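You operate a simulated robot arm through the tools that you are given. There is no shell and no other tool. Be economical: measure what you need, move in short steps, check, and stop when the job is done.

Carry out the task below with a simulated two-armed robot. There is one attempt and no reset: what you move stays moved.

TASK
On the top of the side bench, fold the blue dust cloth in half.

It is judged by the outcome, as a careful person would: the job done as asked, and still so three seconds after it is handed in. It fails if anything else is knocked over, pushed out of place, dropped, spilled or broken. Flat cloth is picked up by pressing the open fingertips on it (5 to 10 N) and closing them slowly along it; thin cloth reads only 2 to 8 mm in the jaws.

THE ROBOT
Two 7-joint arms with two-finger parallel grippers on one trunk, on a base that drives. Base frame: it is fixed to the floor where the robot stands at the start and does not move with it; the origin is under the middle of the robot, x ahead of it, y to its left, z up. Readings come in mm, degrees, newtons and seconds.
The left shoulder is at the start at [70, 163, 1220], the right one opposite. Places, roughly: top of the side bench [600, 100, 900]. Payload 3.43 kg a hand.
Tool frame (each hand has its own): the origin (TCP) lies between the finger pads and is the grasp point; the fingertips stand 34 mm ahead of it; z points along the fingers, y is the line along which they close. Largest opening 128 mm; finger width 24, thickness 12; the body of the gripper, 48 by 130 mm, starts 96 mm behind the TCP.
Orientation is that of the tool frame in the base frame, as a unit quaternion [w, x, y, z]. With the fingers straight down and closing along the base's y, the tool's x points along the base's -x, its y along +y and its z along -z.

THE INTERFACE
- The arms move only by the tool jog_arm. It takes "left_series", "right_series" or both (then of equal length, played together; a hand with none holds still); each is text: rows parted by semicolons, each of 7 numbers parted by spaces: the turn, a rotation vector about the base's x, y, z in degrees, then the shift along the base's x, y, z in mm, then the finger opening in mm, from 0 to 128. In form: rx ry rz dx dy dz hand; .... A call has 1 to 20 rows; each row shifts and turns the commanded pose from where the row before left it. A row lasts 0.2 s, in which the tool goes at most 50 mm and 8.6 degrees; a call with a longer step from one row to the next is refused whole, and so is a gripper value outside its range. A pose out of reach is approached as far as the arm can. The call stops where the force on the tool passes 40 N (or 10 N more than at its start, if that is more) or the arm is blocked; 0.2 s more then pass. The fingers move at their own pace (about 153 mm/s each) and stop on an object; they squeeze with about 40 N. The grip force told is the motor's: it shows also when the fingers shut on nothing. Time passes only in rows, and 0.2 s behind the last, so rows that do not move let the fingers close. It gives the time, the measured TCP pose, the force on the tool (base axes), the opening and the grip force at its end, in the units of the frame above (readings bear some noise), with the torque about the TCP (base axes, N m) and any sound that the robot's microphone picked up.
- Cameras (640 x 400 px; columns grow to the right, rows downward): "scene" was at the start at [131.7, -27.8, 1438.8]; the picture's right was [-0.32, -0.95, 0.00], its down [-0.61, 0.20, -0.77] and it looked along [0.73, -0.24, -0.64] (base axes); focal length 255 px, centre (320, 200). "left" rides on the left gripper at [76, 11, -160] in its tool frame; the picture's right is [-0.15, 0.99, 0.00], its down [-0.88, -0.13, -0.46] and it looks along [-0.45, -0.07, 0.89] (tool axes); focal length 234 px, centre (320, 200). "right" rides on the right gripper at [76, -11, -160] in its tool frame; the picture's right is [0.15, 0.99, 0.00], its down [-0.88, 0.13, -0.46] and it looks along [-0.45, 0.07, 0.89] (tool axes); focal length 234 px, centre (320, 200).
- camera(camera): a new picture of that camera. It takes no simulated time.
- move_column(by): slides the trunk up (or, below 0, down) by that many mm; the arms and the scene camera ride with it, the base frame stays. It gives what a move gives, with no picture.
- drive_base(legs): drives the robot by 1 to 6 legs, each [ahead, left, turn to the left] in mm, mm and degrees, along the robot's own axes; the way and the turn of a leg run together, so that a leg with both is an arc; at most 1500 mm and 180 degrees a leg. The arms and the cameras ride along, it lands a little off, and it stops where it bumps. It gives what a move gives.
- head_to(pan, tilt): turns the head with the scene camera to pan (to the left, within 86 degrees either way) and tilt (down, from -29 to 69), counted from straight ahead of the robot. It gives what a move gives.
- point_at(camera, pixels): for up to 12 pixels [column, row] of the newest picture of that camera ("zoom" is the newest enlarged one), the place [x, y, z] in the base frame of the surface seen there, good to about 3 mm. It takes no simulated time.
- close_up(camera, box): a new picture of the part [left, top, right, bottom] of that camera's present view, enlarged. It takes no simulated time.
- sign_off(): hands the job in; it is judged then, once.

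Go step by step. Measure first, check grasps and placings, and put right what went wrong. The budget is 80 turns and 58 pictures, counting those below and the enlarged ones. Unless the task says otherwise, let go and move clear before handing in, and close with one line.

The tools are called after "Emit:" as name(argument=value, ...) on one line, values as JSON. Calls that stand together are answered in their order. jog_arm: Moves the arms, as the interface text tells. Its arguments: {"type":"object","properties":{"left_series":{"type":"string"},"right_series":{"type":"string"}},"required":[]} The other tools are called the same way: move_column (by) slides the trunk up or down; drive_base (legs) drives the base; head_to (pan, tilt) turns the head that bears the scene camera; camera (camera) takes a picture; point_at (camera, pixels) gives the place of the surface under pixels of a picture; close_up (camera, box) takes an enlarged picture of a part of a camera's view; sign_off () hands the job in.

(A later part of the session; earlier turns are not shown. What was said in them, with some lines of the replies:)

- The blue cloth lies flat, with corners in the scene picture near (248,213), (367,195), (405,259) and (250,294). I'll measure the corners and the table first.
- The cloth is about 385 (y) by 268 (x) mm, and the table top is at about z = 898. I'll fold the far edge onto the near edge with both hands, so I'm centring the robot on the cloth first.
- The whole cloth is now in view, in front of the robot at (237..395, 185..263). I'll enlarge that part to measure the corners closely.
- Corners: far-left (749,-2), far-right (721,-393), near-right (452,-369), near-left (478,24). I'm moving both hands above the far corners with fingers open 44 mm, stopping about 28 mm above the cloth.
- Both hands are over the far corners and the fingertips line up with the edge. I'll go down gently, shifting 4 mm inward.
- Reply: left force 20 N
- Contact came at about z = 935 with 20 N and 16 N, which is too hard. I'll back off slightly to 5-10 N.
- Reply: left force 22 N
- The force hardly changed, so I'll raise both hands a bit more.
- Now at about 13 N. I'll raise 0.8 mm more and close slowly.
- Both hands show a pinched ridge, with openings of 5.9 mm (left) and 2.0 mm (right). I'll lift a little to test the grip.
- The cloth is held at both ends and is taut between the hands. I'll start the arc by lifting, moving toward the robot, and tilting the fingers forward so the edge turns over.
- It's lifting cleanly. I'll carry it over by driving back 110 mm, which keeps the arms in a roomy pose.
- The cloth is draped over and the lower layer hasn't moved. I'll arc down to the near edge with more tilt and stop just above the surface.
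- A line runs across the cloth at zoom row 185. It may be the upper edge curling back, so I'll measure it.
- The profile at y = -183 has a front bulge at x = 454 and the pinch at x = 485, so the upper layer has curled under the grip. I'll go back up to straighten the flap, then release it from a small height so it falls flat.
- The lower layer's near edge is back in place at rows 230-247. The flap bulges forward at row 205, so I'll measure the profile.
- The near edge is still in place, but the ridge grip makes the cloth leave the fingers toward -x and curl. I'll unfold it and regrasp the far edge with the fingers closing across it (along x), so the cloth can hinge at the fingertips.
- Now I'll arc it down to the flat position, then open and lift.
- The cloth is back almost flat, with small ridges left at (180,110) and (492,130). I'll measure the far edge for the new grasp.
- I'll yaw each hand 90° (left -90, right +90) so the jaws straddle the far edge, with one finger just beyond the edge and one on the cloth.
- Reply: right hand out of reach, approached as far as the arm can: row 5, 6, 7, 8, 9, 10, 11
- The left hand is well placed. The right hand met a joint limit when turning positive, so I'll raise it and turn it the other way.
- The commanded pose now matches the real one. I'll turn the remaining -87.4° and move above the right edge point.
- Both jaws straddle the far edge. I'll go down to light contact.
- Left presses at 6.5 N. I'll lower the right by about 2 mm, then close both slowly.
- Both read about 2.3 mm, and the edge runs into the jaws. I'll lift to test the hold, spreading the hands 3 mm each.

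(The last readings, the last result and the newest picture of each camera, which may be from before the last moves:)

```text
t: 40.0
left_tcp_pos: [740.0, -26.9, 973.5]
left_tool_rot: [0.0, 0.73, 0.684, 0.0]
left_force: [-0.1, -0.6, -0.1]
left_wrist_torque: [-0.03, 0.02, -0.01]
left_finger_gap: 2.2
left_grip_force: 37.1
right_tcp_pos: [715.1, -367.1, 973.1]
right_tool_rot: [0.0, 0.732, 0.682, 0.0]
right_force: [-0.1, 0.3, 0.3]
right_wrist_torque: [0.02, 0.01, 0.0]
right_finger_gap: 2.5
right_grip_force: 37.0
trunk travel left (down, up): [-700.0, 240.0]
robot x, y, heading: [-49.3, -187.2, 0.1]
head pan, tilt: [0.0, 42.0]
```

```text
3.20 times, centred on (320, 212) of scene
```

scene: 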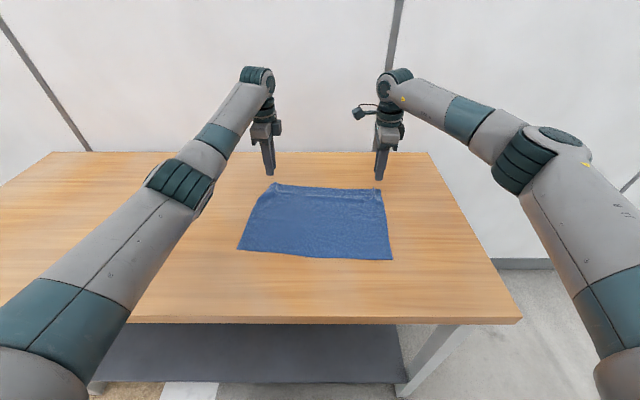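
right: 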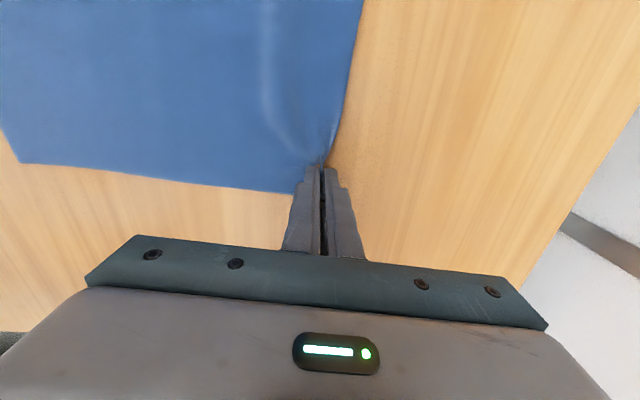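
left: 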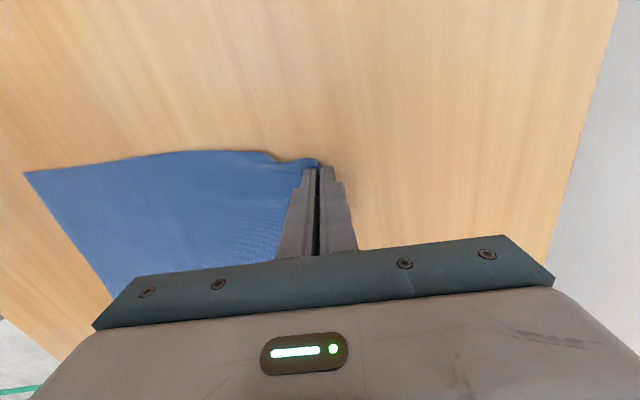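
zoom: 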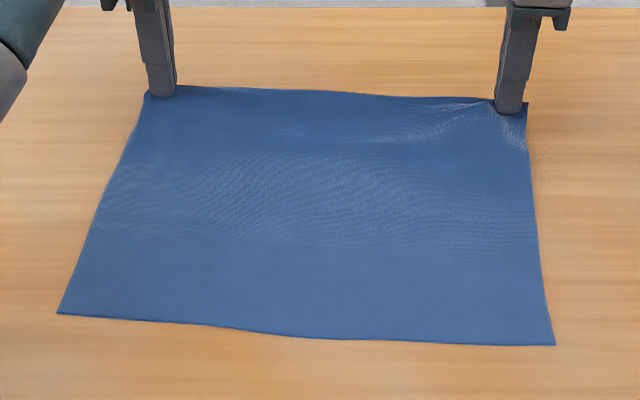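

The grip is clean and the edge is straight between the hands. I'll start the arc, lifting and tilting as before.

Emit:
jog_arm(left_series="-0.22 -3 0 -11 1 10 0;-0.22 -3 0 -11 1 10 0;-0.22 -3 0 -12 1 9 0;-0.22 -3 0 -12 1 8 0;-0.22 -3 0 -12 1 8 0;-0.22 -3 0 -12 1 7 0;-0.22 -3 0 -12 1 5 0;0 0 0 0 0 0 0", right_series="-0.22 -3 0 -11 1 10 0;-0.22 -3 0 -11 1 10 0;-0.22 -3 0 -12 1 9 0;-0.22 -3 0 -12 1 8 0;-0.22 -3 0 -12 1 8 0;-0.22 -3 0 -12 1 7 0;-0.22 -3 0 -12 1 5 0;0 0 0 0 0 0 0")

Emit:
drive_base(legs=[[-110, 10, 0]])

Emit:
close_up(camera="scene", box=[220, 150, 420, 275])

```text
t: 41.8
left_tcp_pos: [656.5, -19.6, 1030.6]
left_tool_rot: [0.135, 0.718, 0.672, 0.124]
left_force: [-0.5, -1.7, -0.8]
left_wrist_torque: [-0.06, 0.08, -0.02]
left_finger_gap: 2.3
left_grip_force: 37.1
right_tcp_pos: [631.1, -361.2, 1029.0]
right_tool_rot: [0.135, 0.719, 0.67, 0.124]
right_force: [0.9, 2.0, -0.6]
right_wrist_torque: [0.02, 0.07, 0.04]
right_finger_gap: 2.6
right_grip_force: 37.1
trunk travel left (down, up): [-700.0, 240.0]
robot x, y, heading: [-52.6, -188.0, 0.1]
head pan, tilt: [0.0, 42.0]
```

```text
t: 43.0
left_tcp_pos: [545.1, -10.0, 1030.9]
left_tool_rot: [0.134, 0.718, 0.672, 0.125]
left_force: [0.5, -1.7, -0.1]
left_wrist_torque: [-0.06, 0.02, -0.01]
left_finger_gap: 2.2
left_grip_force: 36.5
right_tcp_pos: [522.1, -350.7, 1028.2]
right_tool_rot: [0.134, 0.719, 0.67, 0.124]
right_force: [-0.9, 1.1, 0.8]
right_wrist_torque: [0.07, 0.03, 0.0]
right_finger_gap: 2.2
right_grip_force: 37.2
trunk travel left (down, up): [-700.0, 240.0]
robot x, y, heading: [-164.6, -181.4, 0.4]
head pan, tilt: [0.0, 42.0]
```

```text
3.20 times, centred on (320, 212) of scene
```

zoom: 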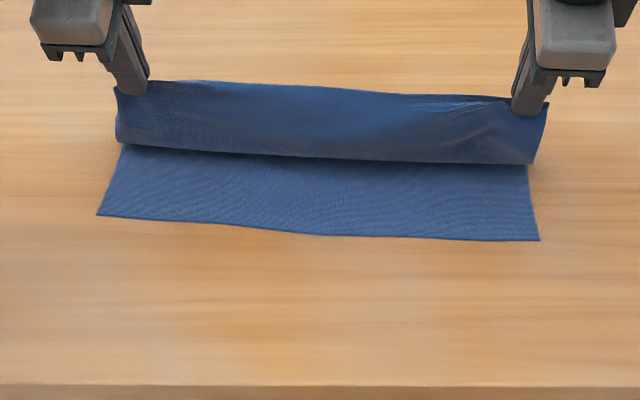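

The flap now hangs cleanly with no curl, and the lower layer's near edge (row 215-240) hasn't moved. I'll arc down onto the near edge.

Emit:
jog_arm(left_series="-0.14 -2 0 -10.4 0.4 -4.2 0;-0.14 -2 0 -10.4 0.4 -4.2 0;-0.14 -2 0 -10.4 0.4 -4.2 0;-0.14 -2 0 -10.4 0.4 -4.2 0;-0.19 -2.7 0 -8 0.4 -10.3 0;-0.19 -2.7 0 -8 0.4 -10.3 0;-0.19 -2.7 0 -8 0.4 -10.3 0;-0.19 -2.7 0 -4.5 0.4 -10.3 0;-0.19 -2.7 0 -4.5 0.4 -10.3 0;-0.19 -2.7 0 -4.5 0.4 -10.3 0;0 0 0 0 0 0 0", right_series="-0.14 -2 0 -10.4 0.4 -4.2 0;-0.14 -2 0 -10.4 0.4 -4.2 0;-0.14 -2 0 -10.4 0.4 -4.2 0;-0.14 -2 0 -10.4 0.4 -4.2 0;-0.19 -2.7 0 -8 0.4 -10.3 0;-0.19 -2.7 0 -8 0.4 -10.3 0;-0.19 -2.7 0 -8 0.4 -10.3 0;-0.19 -2.7 0 -4.5 0.4 -10.3 0;-0.19 -2.7 0 -4.5 0.4 -10.3 0;-0.19 -2.7 0 -4.5 0.4 -9 0;0 0 0 0 0 0 0")

Emit:
close_up(camera="scene", box=[220, 150, 420, 275])

```text
t: 45.4
left_tcp_pos: [466.5, -5.0, 952.4]
left_tool_rot: [0.283, 0.674, 0.63, 0.262]
left_force: [-0.4, -1.9, -0.9]
left_wrist_torque: [0.02, 0.04, -0.06]
left_finger_gap: 2.0
left_grip_force: 37.0
right_tcp_pos: [441.2, -348.6, 951.7]
right_tool_rot: [0.283, 0.675, 0.629, 0.263]
right_force: [0.1, 2.2, 0.1]
right_wrist_torque: [0.03, 0.04, 0.05]
right_finger_gap: 2.3
right_grip_force: 36.7
trunk travel left (down, up): [-700.0, 240.0]
robot x, y, heading: [-165.8, -177.2, 0.4]
head pan, tilt: [0.0, 42.0]
```

```text
3.20 times, centred on (320, 212) of scene
```

zoom: 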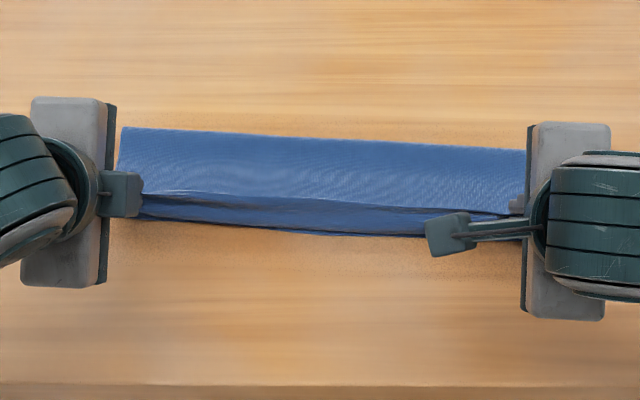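

The flap looks straight, and its edge is near row 195-205. I'll measure the profile.

Emit:
point_at(camera="zoom", pixels=[[330, 138], [330, 150], [330, 170], [330, 190], [330, 200], [330, 206], [330, 215], [330, 225], [330, 232], [200, 130], [500, 150]])

Emit:
camera(camera="left")

```text
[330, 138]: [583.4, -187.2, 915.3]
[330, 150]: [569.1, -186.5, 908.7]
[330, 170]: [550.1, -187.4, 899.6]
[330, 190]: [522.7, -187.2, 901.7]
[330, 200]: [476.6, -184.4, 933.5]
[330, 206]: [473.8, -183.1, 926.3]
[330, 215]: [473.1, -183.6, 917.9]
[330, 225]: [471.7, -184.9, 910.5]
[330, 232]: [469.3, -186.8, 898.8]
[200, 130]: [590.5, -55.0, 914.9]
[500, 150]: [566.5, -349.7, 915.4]
```

```text
24 pictures are left
```

left: 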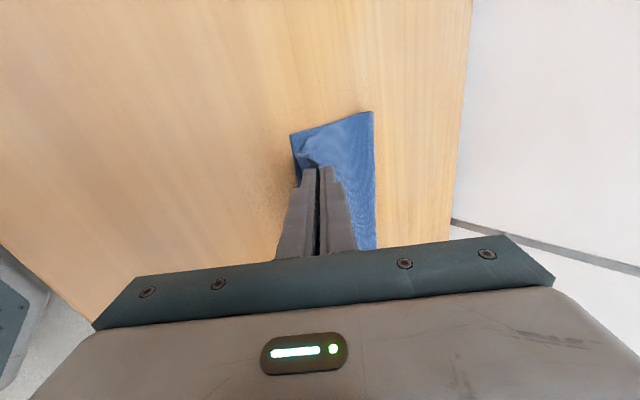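

The upper edge is at (476, z 933) and hangs almost vertical, with the fold at about x = 587 where about 600 is ideal. The fold has rolled forward slightly, so I'll push the flap back in +x while low to roll the fold outward.

Emit:
jog_arm(left_series="0 0 0 6 -0.5 4 0;0 0 0 8 -0.7 3 0;0 0 0 8 -0.7 0 0;0 0 0 8 -0.7 0 0;0 0 0 8 -0.7 0 0;0 0 0 8 -0.7 0 0;0 0 0 0 0 0 0", right_series="0 0 0 6 -0.5 4 0;0 0 0 8 -0.7 3 0;0 0 0 8 -0.7 0 0;0 0 0 8 -0.7 0 0;0 0 0 8 -0.7 0 0;0 0 0 8 -0.7 0 0;0 0 0 0 0 0 0")

Emit:
close_up(camera="scene", box=[220, 150, 420, 275])

Emit:
point_at(camera="zoom", pixels=[[330, 115], [330, 122], [330, 130], [330, 138], [330, 150], [330, 160], [330, 170], [330, 180], [330, 190], [330, 200], [330, 215], [330, 230]])

```text
t: 47.0
left_tcp_pos: [512.6, -11.3, 960.0]
left_tool_rot: [0.283, 0.674, 0.631, 0.261]
left_force: [0.1, -1.7, -0.2]
left_wrist_torque: [0.0, 0.05, -0.03]
left_finger_gap: 2.1
left_grip_force: 36.6
right_tcp_pos: [488.5, -351.0, 959.9]
right_tool_rot: [0.283, 0.675, 0.629, 0.263]
right_force: [0.6, 0.7, -0.1]
right_wrist_torque: [0.04, 0.03, 0.04]
right_finger_gap: 2.3
right_grip_force: 37.4
trunk travel left (down, up): [-700.0, 240.0]
robot x, y, heading: [-162.9, -174.4, 0.4]
head pan, tilt: [0.0, 42.0]
```

```text
3.20 times, centred on (320, 212) of scene
```

zoom: 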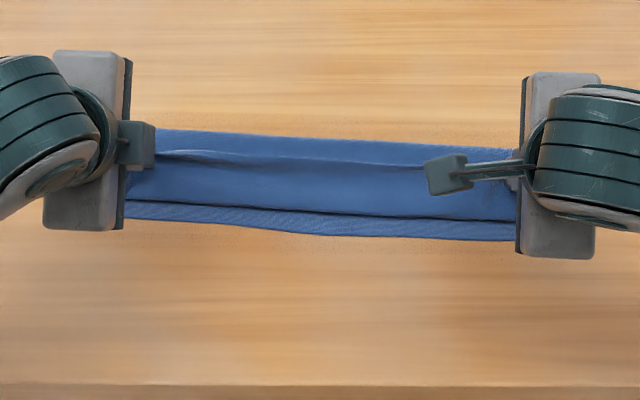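

```text
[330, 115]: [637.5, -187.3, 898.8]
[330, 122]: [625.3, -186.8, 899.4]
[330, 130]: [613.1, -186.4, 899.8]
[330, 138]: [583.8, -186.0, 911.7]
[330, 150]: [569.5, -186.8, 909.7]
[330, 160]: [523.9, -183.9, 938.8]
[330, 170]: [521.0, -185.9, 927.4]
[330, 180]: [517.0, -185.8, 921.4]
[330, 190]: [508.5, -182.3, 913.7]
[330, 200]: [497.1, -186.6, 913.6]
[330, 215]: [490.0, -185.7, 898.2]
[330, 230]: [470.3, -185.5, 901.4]
```

The fold stays at x = 584, so friction holds it. I'll partly unfold by going back up and over, then return along a lower, slacker path so the fold forms farther out.

Emit:
jog_arm(left_series="0 0 0 2 -0.5 12 0;0 0 0 5 -0.5 13 0;0 0 0 8 -0.6 13 0;0 0 0 12 -1 13 0;0 0 0 14 -1 6 0;0 0 0 15 -1 2 0;0 0 0 15 -1 0 0;0 0 0 15 -1 0 0;0 0 0 0 0 0 0", right_series="0 0 0 2 -0.5 12 0;0 0 0 5 -0.5 13 0;0 0 0 8 -0.6 13 0;0 0 0 12 -1 13 0;0 0 0 14 -1 6 0;0 0 0 15 -1 2 0;0 0 0 15 -1 0 0;0 0 0 15 -1 0 0;0 0 0 0 0 0 0")

Emit:
close_up(camera="scene", box=[220, 150, 420, 275])

Emit:
point_at(camera="zoom", pixels=[[330, 60], [330, 70], [330, 80], [330, 90], [330, 100], [330, 110], [330, 120], [330, 130], [330, 140], [330, 150], [330, 165], [330, 230]])

```text
t: 49.0
left_tcp_pos: [598.6, -17.0, 1019.9]
left_tool_rot: [0.283, 0.674, 0.63, 0.262]
left_force: [-0.3, -0.3, -0.7]
left_wrist_torque: [-0.01, 0.01, 0.01]
left_finger_gap: 1.9
left_grip_force: 37.0
right_tcp_pos: [573.6, -357.8, 1017.1]
right_tool_rot: [0.283, 0.674, 0.63, 0.263]
right_force: [-0.5, 0.7, 0.2]
right_wrist_torque: [0.05, 0.05, 0.0]
right_finger_gap: 2.2
right_grip_force: 36.9
trunk travel left (down, up): [-700.0, 240.0]
robot x, y, heading: [-162.4, -176.0, 0.0]
head pan, tilt: [0.0, 42.0]
```

```text
3.20 times, centred on (320, 212) of scene
```

zoom: 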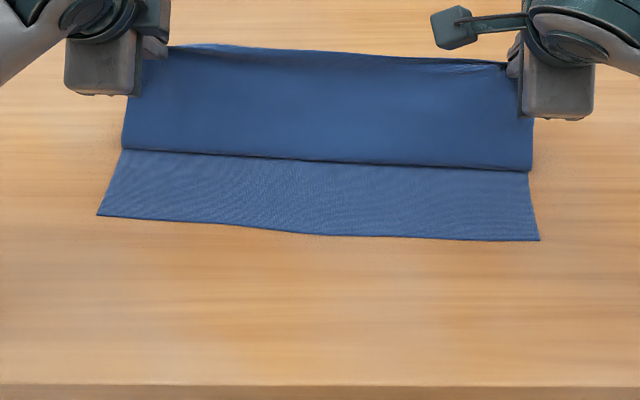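

```text
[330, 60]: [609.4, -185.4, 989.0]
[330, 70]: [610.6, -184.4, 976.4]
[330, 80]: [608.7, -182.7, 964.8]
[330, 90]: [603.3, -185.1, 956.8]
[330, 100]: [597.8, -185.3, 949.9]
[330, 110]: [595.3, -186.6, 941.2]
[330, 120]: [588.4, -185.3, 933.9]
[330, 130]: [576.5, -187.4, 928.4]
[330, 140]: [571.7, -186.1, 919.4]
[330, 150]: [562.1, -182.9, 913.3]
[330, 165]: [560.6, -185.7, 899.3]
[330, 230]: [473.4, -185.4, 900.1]
```

The flap still rolls over a fold at about x = 589. I'll pull farther in +x to open that fold out.

Emit:
jog_arm(left_series="0 0 0 12 -1 0 0;0 0 0 14 -1 0 0;0 0 0 14 -1 0 0;0 0 0 14 -1 0 0;0 0 0 12 -1 -3 0;0 0 0 8 -1 -5 0;0 0 0 0 0 0 0", right_series="0 0 0 12 -1 0 0;0 0 0 14 -1 0 0;0 0 0 14 -1 0 0;0 0 0 14 -1 0 0;0 0 0 12 -1 -3 0;0 0 0 8 -1 -5 0;0 0 0 0 0 0 0")

Emit:
close_up(camera="scene", box=[220, 150, 420, 275])

Emit:
point_at(camera="zoom", pixels=[[330, 40], [330, 50], [330, 60], [330, 70], [330, 80], [330, 90], [330, 100], [330, 110], [330, 130], [330, 150], [330, 180], [330, 230]])

```text
t: 50.5
left_tcp_pos: [672.1, -23.7, 1011.6]
left_tool_rot: [0.282, 0.674, 0.63, 0.262]
left_force: [0.0, -1.1, -0.4]
left_wrist_torque: [0.0, 0.04, -0.02]
left_finger_gap: 1.9
left_grip_force: 37.4
right_tcp_pos: [648.0, -364.5, 1008.8]
right_tool_rot: [0.283, 0.674, 0.629, 0.263]
right_force: [0.6, 0.5, 0.7]
right_wrist_torque: [-0.01, 0.07, 0.03]
right_finger_gap: 2.4
right_grip_force: 37.0
trunk travel left (down, up): [-700.0, 240.0]
robot x, y, heading: [-162.8, -178.5, 0.4]
head pan, tilt: [0.0, 42.0]
```

```text
3.20 times, centred on (320, 212) of scene
```

zoom: 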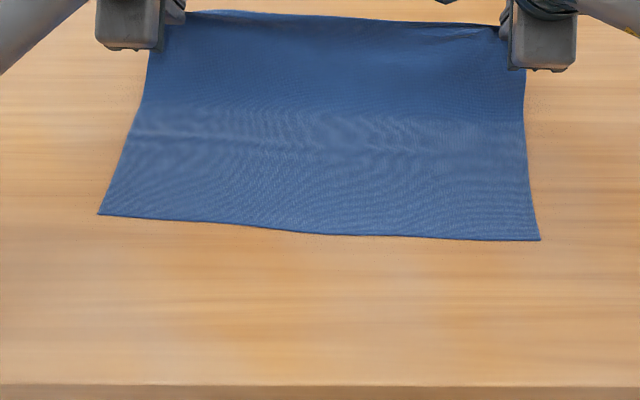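

```text
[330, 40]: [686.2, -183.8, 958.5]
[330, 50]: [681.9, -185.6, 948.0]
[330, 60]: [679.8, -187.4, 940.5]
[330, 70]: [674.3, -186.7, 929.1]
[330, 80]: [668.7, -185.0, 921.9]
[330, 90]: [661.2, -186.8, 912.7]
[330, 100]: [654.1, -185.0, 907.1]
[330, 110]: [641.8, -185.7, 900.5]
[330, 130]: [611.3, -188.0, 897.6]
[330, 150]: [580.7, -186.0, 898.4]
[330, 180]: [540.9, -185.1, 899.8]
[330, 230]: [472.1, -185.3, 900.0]
```

The fold has opened and the cloth touches down at x = 640. I'll now return along a low path (tips about 45 mm up) so the loop stays behind the hands, and pull it to the near edge.

Emit:
jog_arm(left_series="0 0 0 -10 1.2 -11 0;0 0 0 -14 1.2 -11 0;0 0 0 -14 1.2 -11 0;0 0 0 -14 1.2 -11 0;0 0 0 -14 1.2 0 0;0 0 0 -14 1.2 0 0;0 0 0 -14 1.2 0 0;0 0 0 -14 1.2 0 0;0 0 0 -14 1.2 0 0;0 0 0 -14 1.2 0 0;0 0 0 -14 1.2 0 0;0 0 0 -14 1.2 0 0;0 0 0 -12 1.2 -3 0;0 0 0 -12 1 -5 0;0 0 0 -8 1 -5 0;0 0 0 0 0 0 0", right_series="0 0 0 -10 1.2 -10 0;0 0 0 -14 1.2 -10 0;0 0 0 -14 1.2 -11 0;0 0 0 -14 1.2 -10 0;0 0 0 -14 1.2 0 0;0 0 0 -14 1.2 0 0;0 0 0 -14 1.2 0 0;0 0 0 -14 1.2 0 0;0 0 0 -14 1.2 0 0;0 0 0 -14 1.2 0 0;0 0 0 -14 1.2 0 0;0 0 0 -14 1.2 0 0;0 0 0 -12 1.2 -3 0;0 0 0 -12 1 -5 0;0 0 0 -8 1 -5 0;0 0 0 0 0 0 0")

Emit:
close_up(camera="scene", box=[220, 150, 420, 275])

Emit:
point_at(camera="zoom", pixels=[[330, 115], [330, 122], [330, 130], [330, 138], [330, 150], [330, 160], [330, 170], [330, 180], [330, 190], [330, 200], [330, 215], [330, 230]])

```text
t: 54.0
left_tcp_pos: [476.3, -5.2, 953.1]
left_tool_rot: [0.282, 0.673, 0.631, 0.263]
left_force: [1.0, -0.9, 0.1]
left_wrist_torque: [-0.04, 0.06, -0.02]
left_finger_gap: 2.0
left_grip_force: 36.5
right_tcp_pos: [452.3, -345.8, 956.4]
right_tool_rot: [0.283, 0.674, 0.63, 0.263]
right_force: [0.6, 0.2, -0.6]
right_wrist_torque: [0.03, 0.07, 0.03]
right_finger_gap: 2.3
right_grip_force: 36.5
trunk travel left (down, up): [-700.0, 240.0]
robot x, y, heading: [-162.7, -175.0, 0.5]
head pan, tilt: [0.0, 42.0]
```

```text
3.20 times, centred on (320, 212) of scene
```

zoom: 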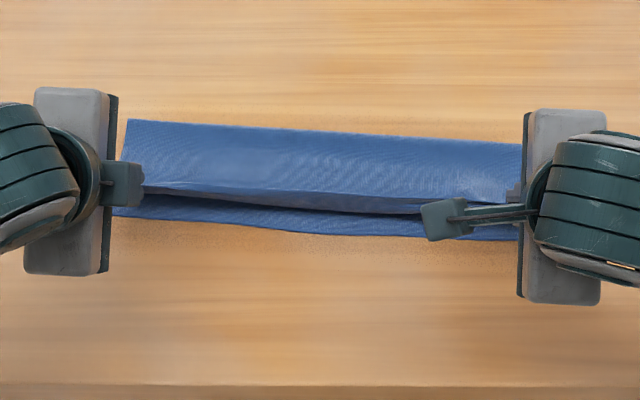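

```text
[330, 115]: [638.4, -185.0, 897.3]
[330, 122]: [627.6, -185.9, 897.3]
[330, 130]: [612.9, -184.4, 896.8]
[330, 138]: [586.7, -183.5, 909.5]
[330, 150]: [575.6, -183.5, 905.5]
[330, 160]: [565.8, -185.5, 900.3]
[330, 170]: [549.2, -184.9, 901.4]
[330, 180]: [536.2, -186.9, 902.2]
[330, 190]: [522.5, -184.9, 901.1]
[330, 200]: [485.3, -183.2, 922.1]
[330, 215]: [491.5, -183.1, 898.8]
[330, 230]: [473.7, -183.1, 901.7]
```

That's much better: the fold is at about x = 595 and the edge is at (485, z 922), with no curl underneath. I'll pull the last 14 mm and lower.

Emit:
jog_arm(left_series="0 0 0 -4 0.3 -3 0;0 0 0 -4 0.3 -4 0;0 0 0 -4 0.3 -4 0;0 0 0 -3 0.3 -3 0;0 0 0 0 0 0 0", right_series="0 0 0 -4 0.3 -5 0;0 0 0 -4 0.3 -5 0;0 0 0 -4 0.3 -4 0;0 0 0 -3 0.3 -4 0;0 0 0 0 0 0 0")

Emit:
close_up(camera="scene", box=[220, 150, 420, 275])

Emit:
point_at(camera="zoom", pixels=[[300, 128], [300, 132], [300, 138], [300, 150], [300, 170], [300, 190], [300, 200], [300, 205], [300, 210], [300, 215], [300, 220], [300, 230]])

```text
t: 55.1
left_tcp_pos: [461.3, -4.0, 938.4]
left_tool_rot: [0.283, 0.674, 0.63, 0.263]
left_force: [0.5, -0.5, 0.6]
left_wrist_torque: [-0.02, 0.07, -0.03]
left_finger_gap: 2.3
left_grip_force: 36.9
right_tcp_pos: [437.2, -344.6, 937.2]
right_tool_rot: [0.282, 0.674, 0.63, 0.262]
right_force: [0.5, 1.3, -0.3]
right_wrist_torque: [-0.01, 0.05, 0.03]
right_finger_gap: 2.7
right_grip_force: 37.4
trunk travel left (down, up): [-700.0, 240.0]
robot x, y, heading: [-158.4, -177.5, -0.0]
head pan, tilt: [0.0, 42.0]
```

```text
3.20 times, centred on (320, 212) of scene
```

zoom: 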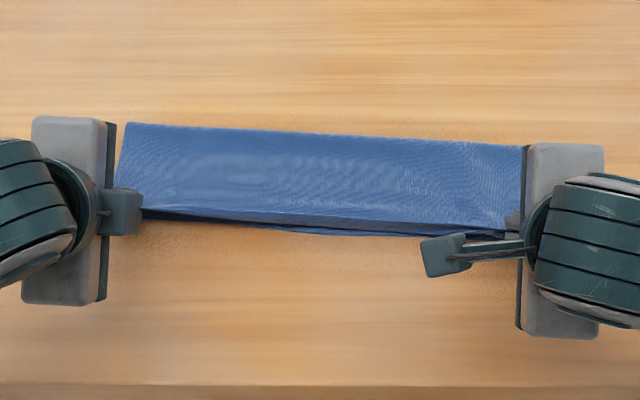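

```text
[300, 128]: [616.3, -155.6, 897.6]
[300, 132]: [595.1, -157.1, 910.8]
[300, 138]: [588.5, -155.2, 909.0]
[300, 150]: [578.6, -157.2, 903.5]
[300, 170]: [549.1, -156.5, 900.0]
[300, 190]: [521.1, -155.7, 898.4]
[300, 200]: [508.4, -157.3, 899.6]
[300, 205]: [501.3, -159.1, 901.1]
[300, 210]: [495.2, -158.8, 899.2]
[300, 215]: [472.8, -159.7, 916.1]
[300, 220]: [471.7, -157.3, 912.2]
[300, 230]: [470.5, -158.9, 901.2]
```

The edge sits right over the near edge, at (473, z 916). I'll open slightly and withdraw along the finger axis.

Emit:
jog_arm(left_series="0 0 0 0 0 0 4;0 0 0 0 0 0 8;0 0 0 0 0 0 12;0 0 0 -3 0 4 14;0 0 0 -4 0 5 16;0 0 0 -5 0 6 16;0 0 0 -8 0 10 16;0 0 0 -15 0 20 16;0 0 0 -20 0 25 16;0 0 0 -25 0 30 16;0 0 0 -25 0 30 16;0 0 0 0 0 0 16", right_series="0 0 0 0 0 0 4;0 0 0 0 0 0 8;0 0 0 0 0 0 12;0 0 0 -3 0 4 14;0 0 0 -4 0 5 16;0 0 0 -5 0 6 16;0 0 0 -8 0 10 16;0 0 0 -15 0 20 16;0 0 0 -20 0 25 16;0 0 0 -25 0 30 16;0 0 0 -25 0 30 16;0 0 0 0 0 0 16")

Emit:
close_up(camera="scene", box=[220, 150, 420, 275])

```text
t: 57.8
left_tcp_pos: [379.0, -9.7, 1071.0]
left_tool_rot: [0.281, 0.674, 0.631, 0.262]
left_force: [0.9, 0.6, 0.5]
left_wrist_torque: [0.0, 0.02, 0.02]
left_finger_gap: 15.9
left_grip_force: 0.1
left hand out of reach, approached as far as the arm can: row 11
right_tcp_pos: [371.2, -330.8, 1067.5]
right_tool_rot: [0.282, 0.676, 0.629, 0.261]
right_force: [-0.1, -0.2, -0.4]
right_wrist_torque: [0.0, 0.03, 0.01]
right_finger_gap: 16.1
right_grip_force: 0.2
right hand out of reach, approached as far as the arm can: row 10, 11
trunk travel left (down, up): [-700.0, 240.0]
robot x, y, heading: [-161.4, -176.0, -0.1]
head pan, tilt: [0.0, 42.0]
```

```text
3.20 times, centred on (320, 212) of scene
```

zoom: 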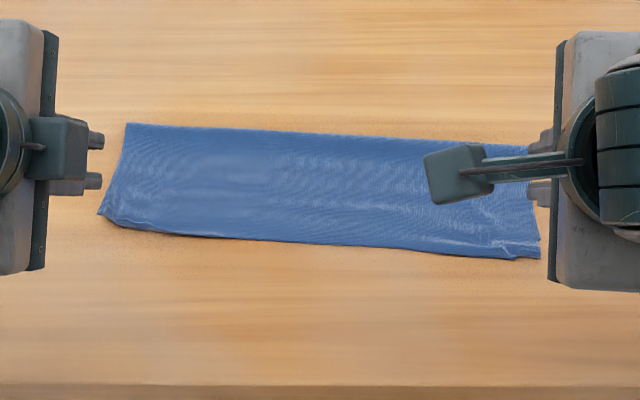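

The cloth is released and lies folded. I'll back the robot away for a clear view.

Emit:
drive_base(legs=[[-150, 0, 0]])

Emit:
camera(camera="scene")

```text
t: 59.1
left_tcp_pos: [227.9, -9.6, 1070.3]
left_tool_rot: [0.282, 0.674, 0.631, 0.261]
left_force: [-0.1, 0.6, -0.4]
left_wrist_torque: [0.03, 0.0, -0.03]
left_finger_gap: 15.9
left_grip_force: 0.0
right_tcp_pos: [220.1, -331.5, 1067.3]
right_tool_rot: [0.28, 0.675, 0.63, 0.262]
right_force: [-0.5, 1.3, -0.7]
right_wrist_torque: [0.02, -0.03, 0.0]
right_finger_gap: 16.2
right_grip_force: 0.2
trunk travel left (down, up): [-700.0, 240.0]
robot x, y, heading: [-313.5, -181.0, 0.4]
head pan, tilt: [0.0, 42.0]
```

```text
17 pictures are left
```

scene: 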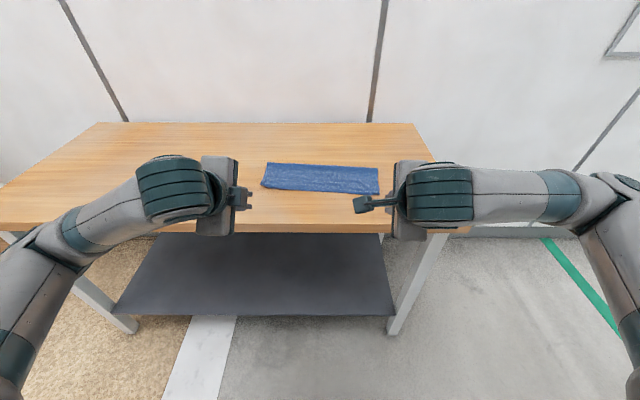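

Emit:
close_up(camera="scene", box=[250, 145, 394, 235])

```text
4.44 times, centred on (322, 190) of scene
```

zoom: 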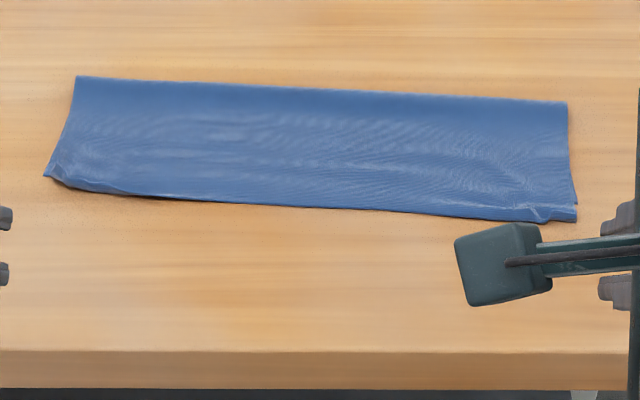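

Emit:
point_at(camera="zoom", pixels=[[80, 80], [565, 106], [574, 216], [47, 175], [320, 94], [320, 204], [320, 150], [110, 188], [540, 215], [60, 170], [450, 212]])

```text
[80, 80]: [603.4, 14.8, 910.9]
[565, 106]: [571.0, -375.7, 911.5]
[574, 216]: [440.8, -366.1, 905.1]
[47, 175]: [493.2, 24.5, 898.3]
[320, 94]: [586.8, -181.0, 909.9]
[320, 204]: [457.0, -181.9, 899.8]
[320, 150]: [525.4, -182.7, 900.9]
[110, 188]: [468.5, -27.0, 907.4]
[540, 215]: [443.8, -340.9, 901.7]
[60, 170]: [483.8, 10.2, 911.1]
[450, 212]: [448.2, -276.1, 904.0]
```

The dust cloth is folded in half on the bench top: the far edge lies on the near edge to within about 12 mm, the hands are clear, and nothing else was moved.

Emit:
sign_off()

```text
The job is handed in.
```

I folded the blue dust cloth in half on the side bench and handed the job in; I don't have the judge's verdict yet. The far edge now lies along the near edge, overhanging it by about 10–12 mm near each end. The left front corner is slightly curled, and the fold itself still stands about 12 mm high. Both hands are clear of the cloth, and nothing else was moved.
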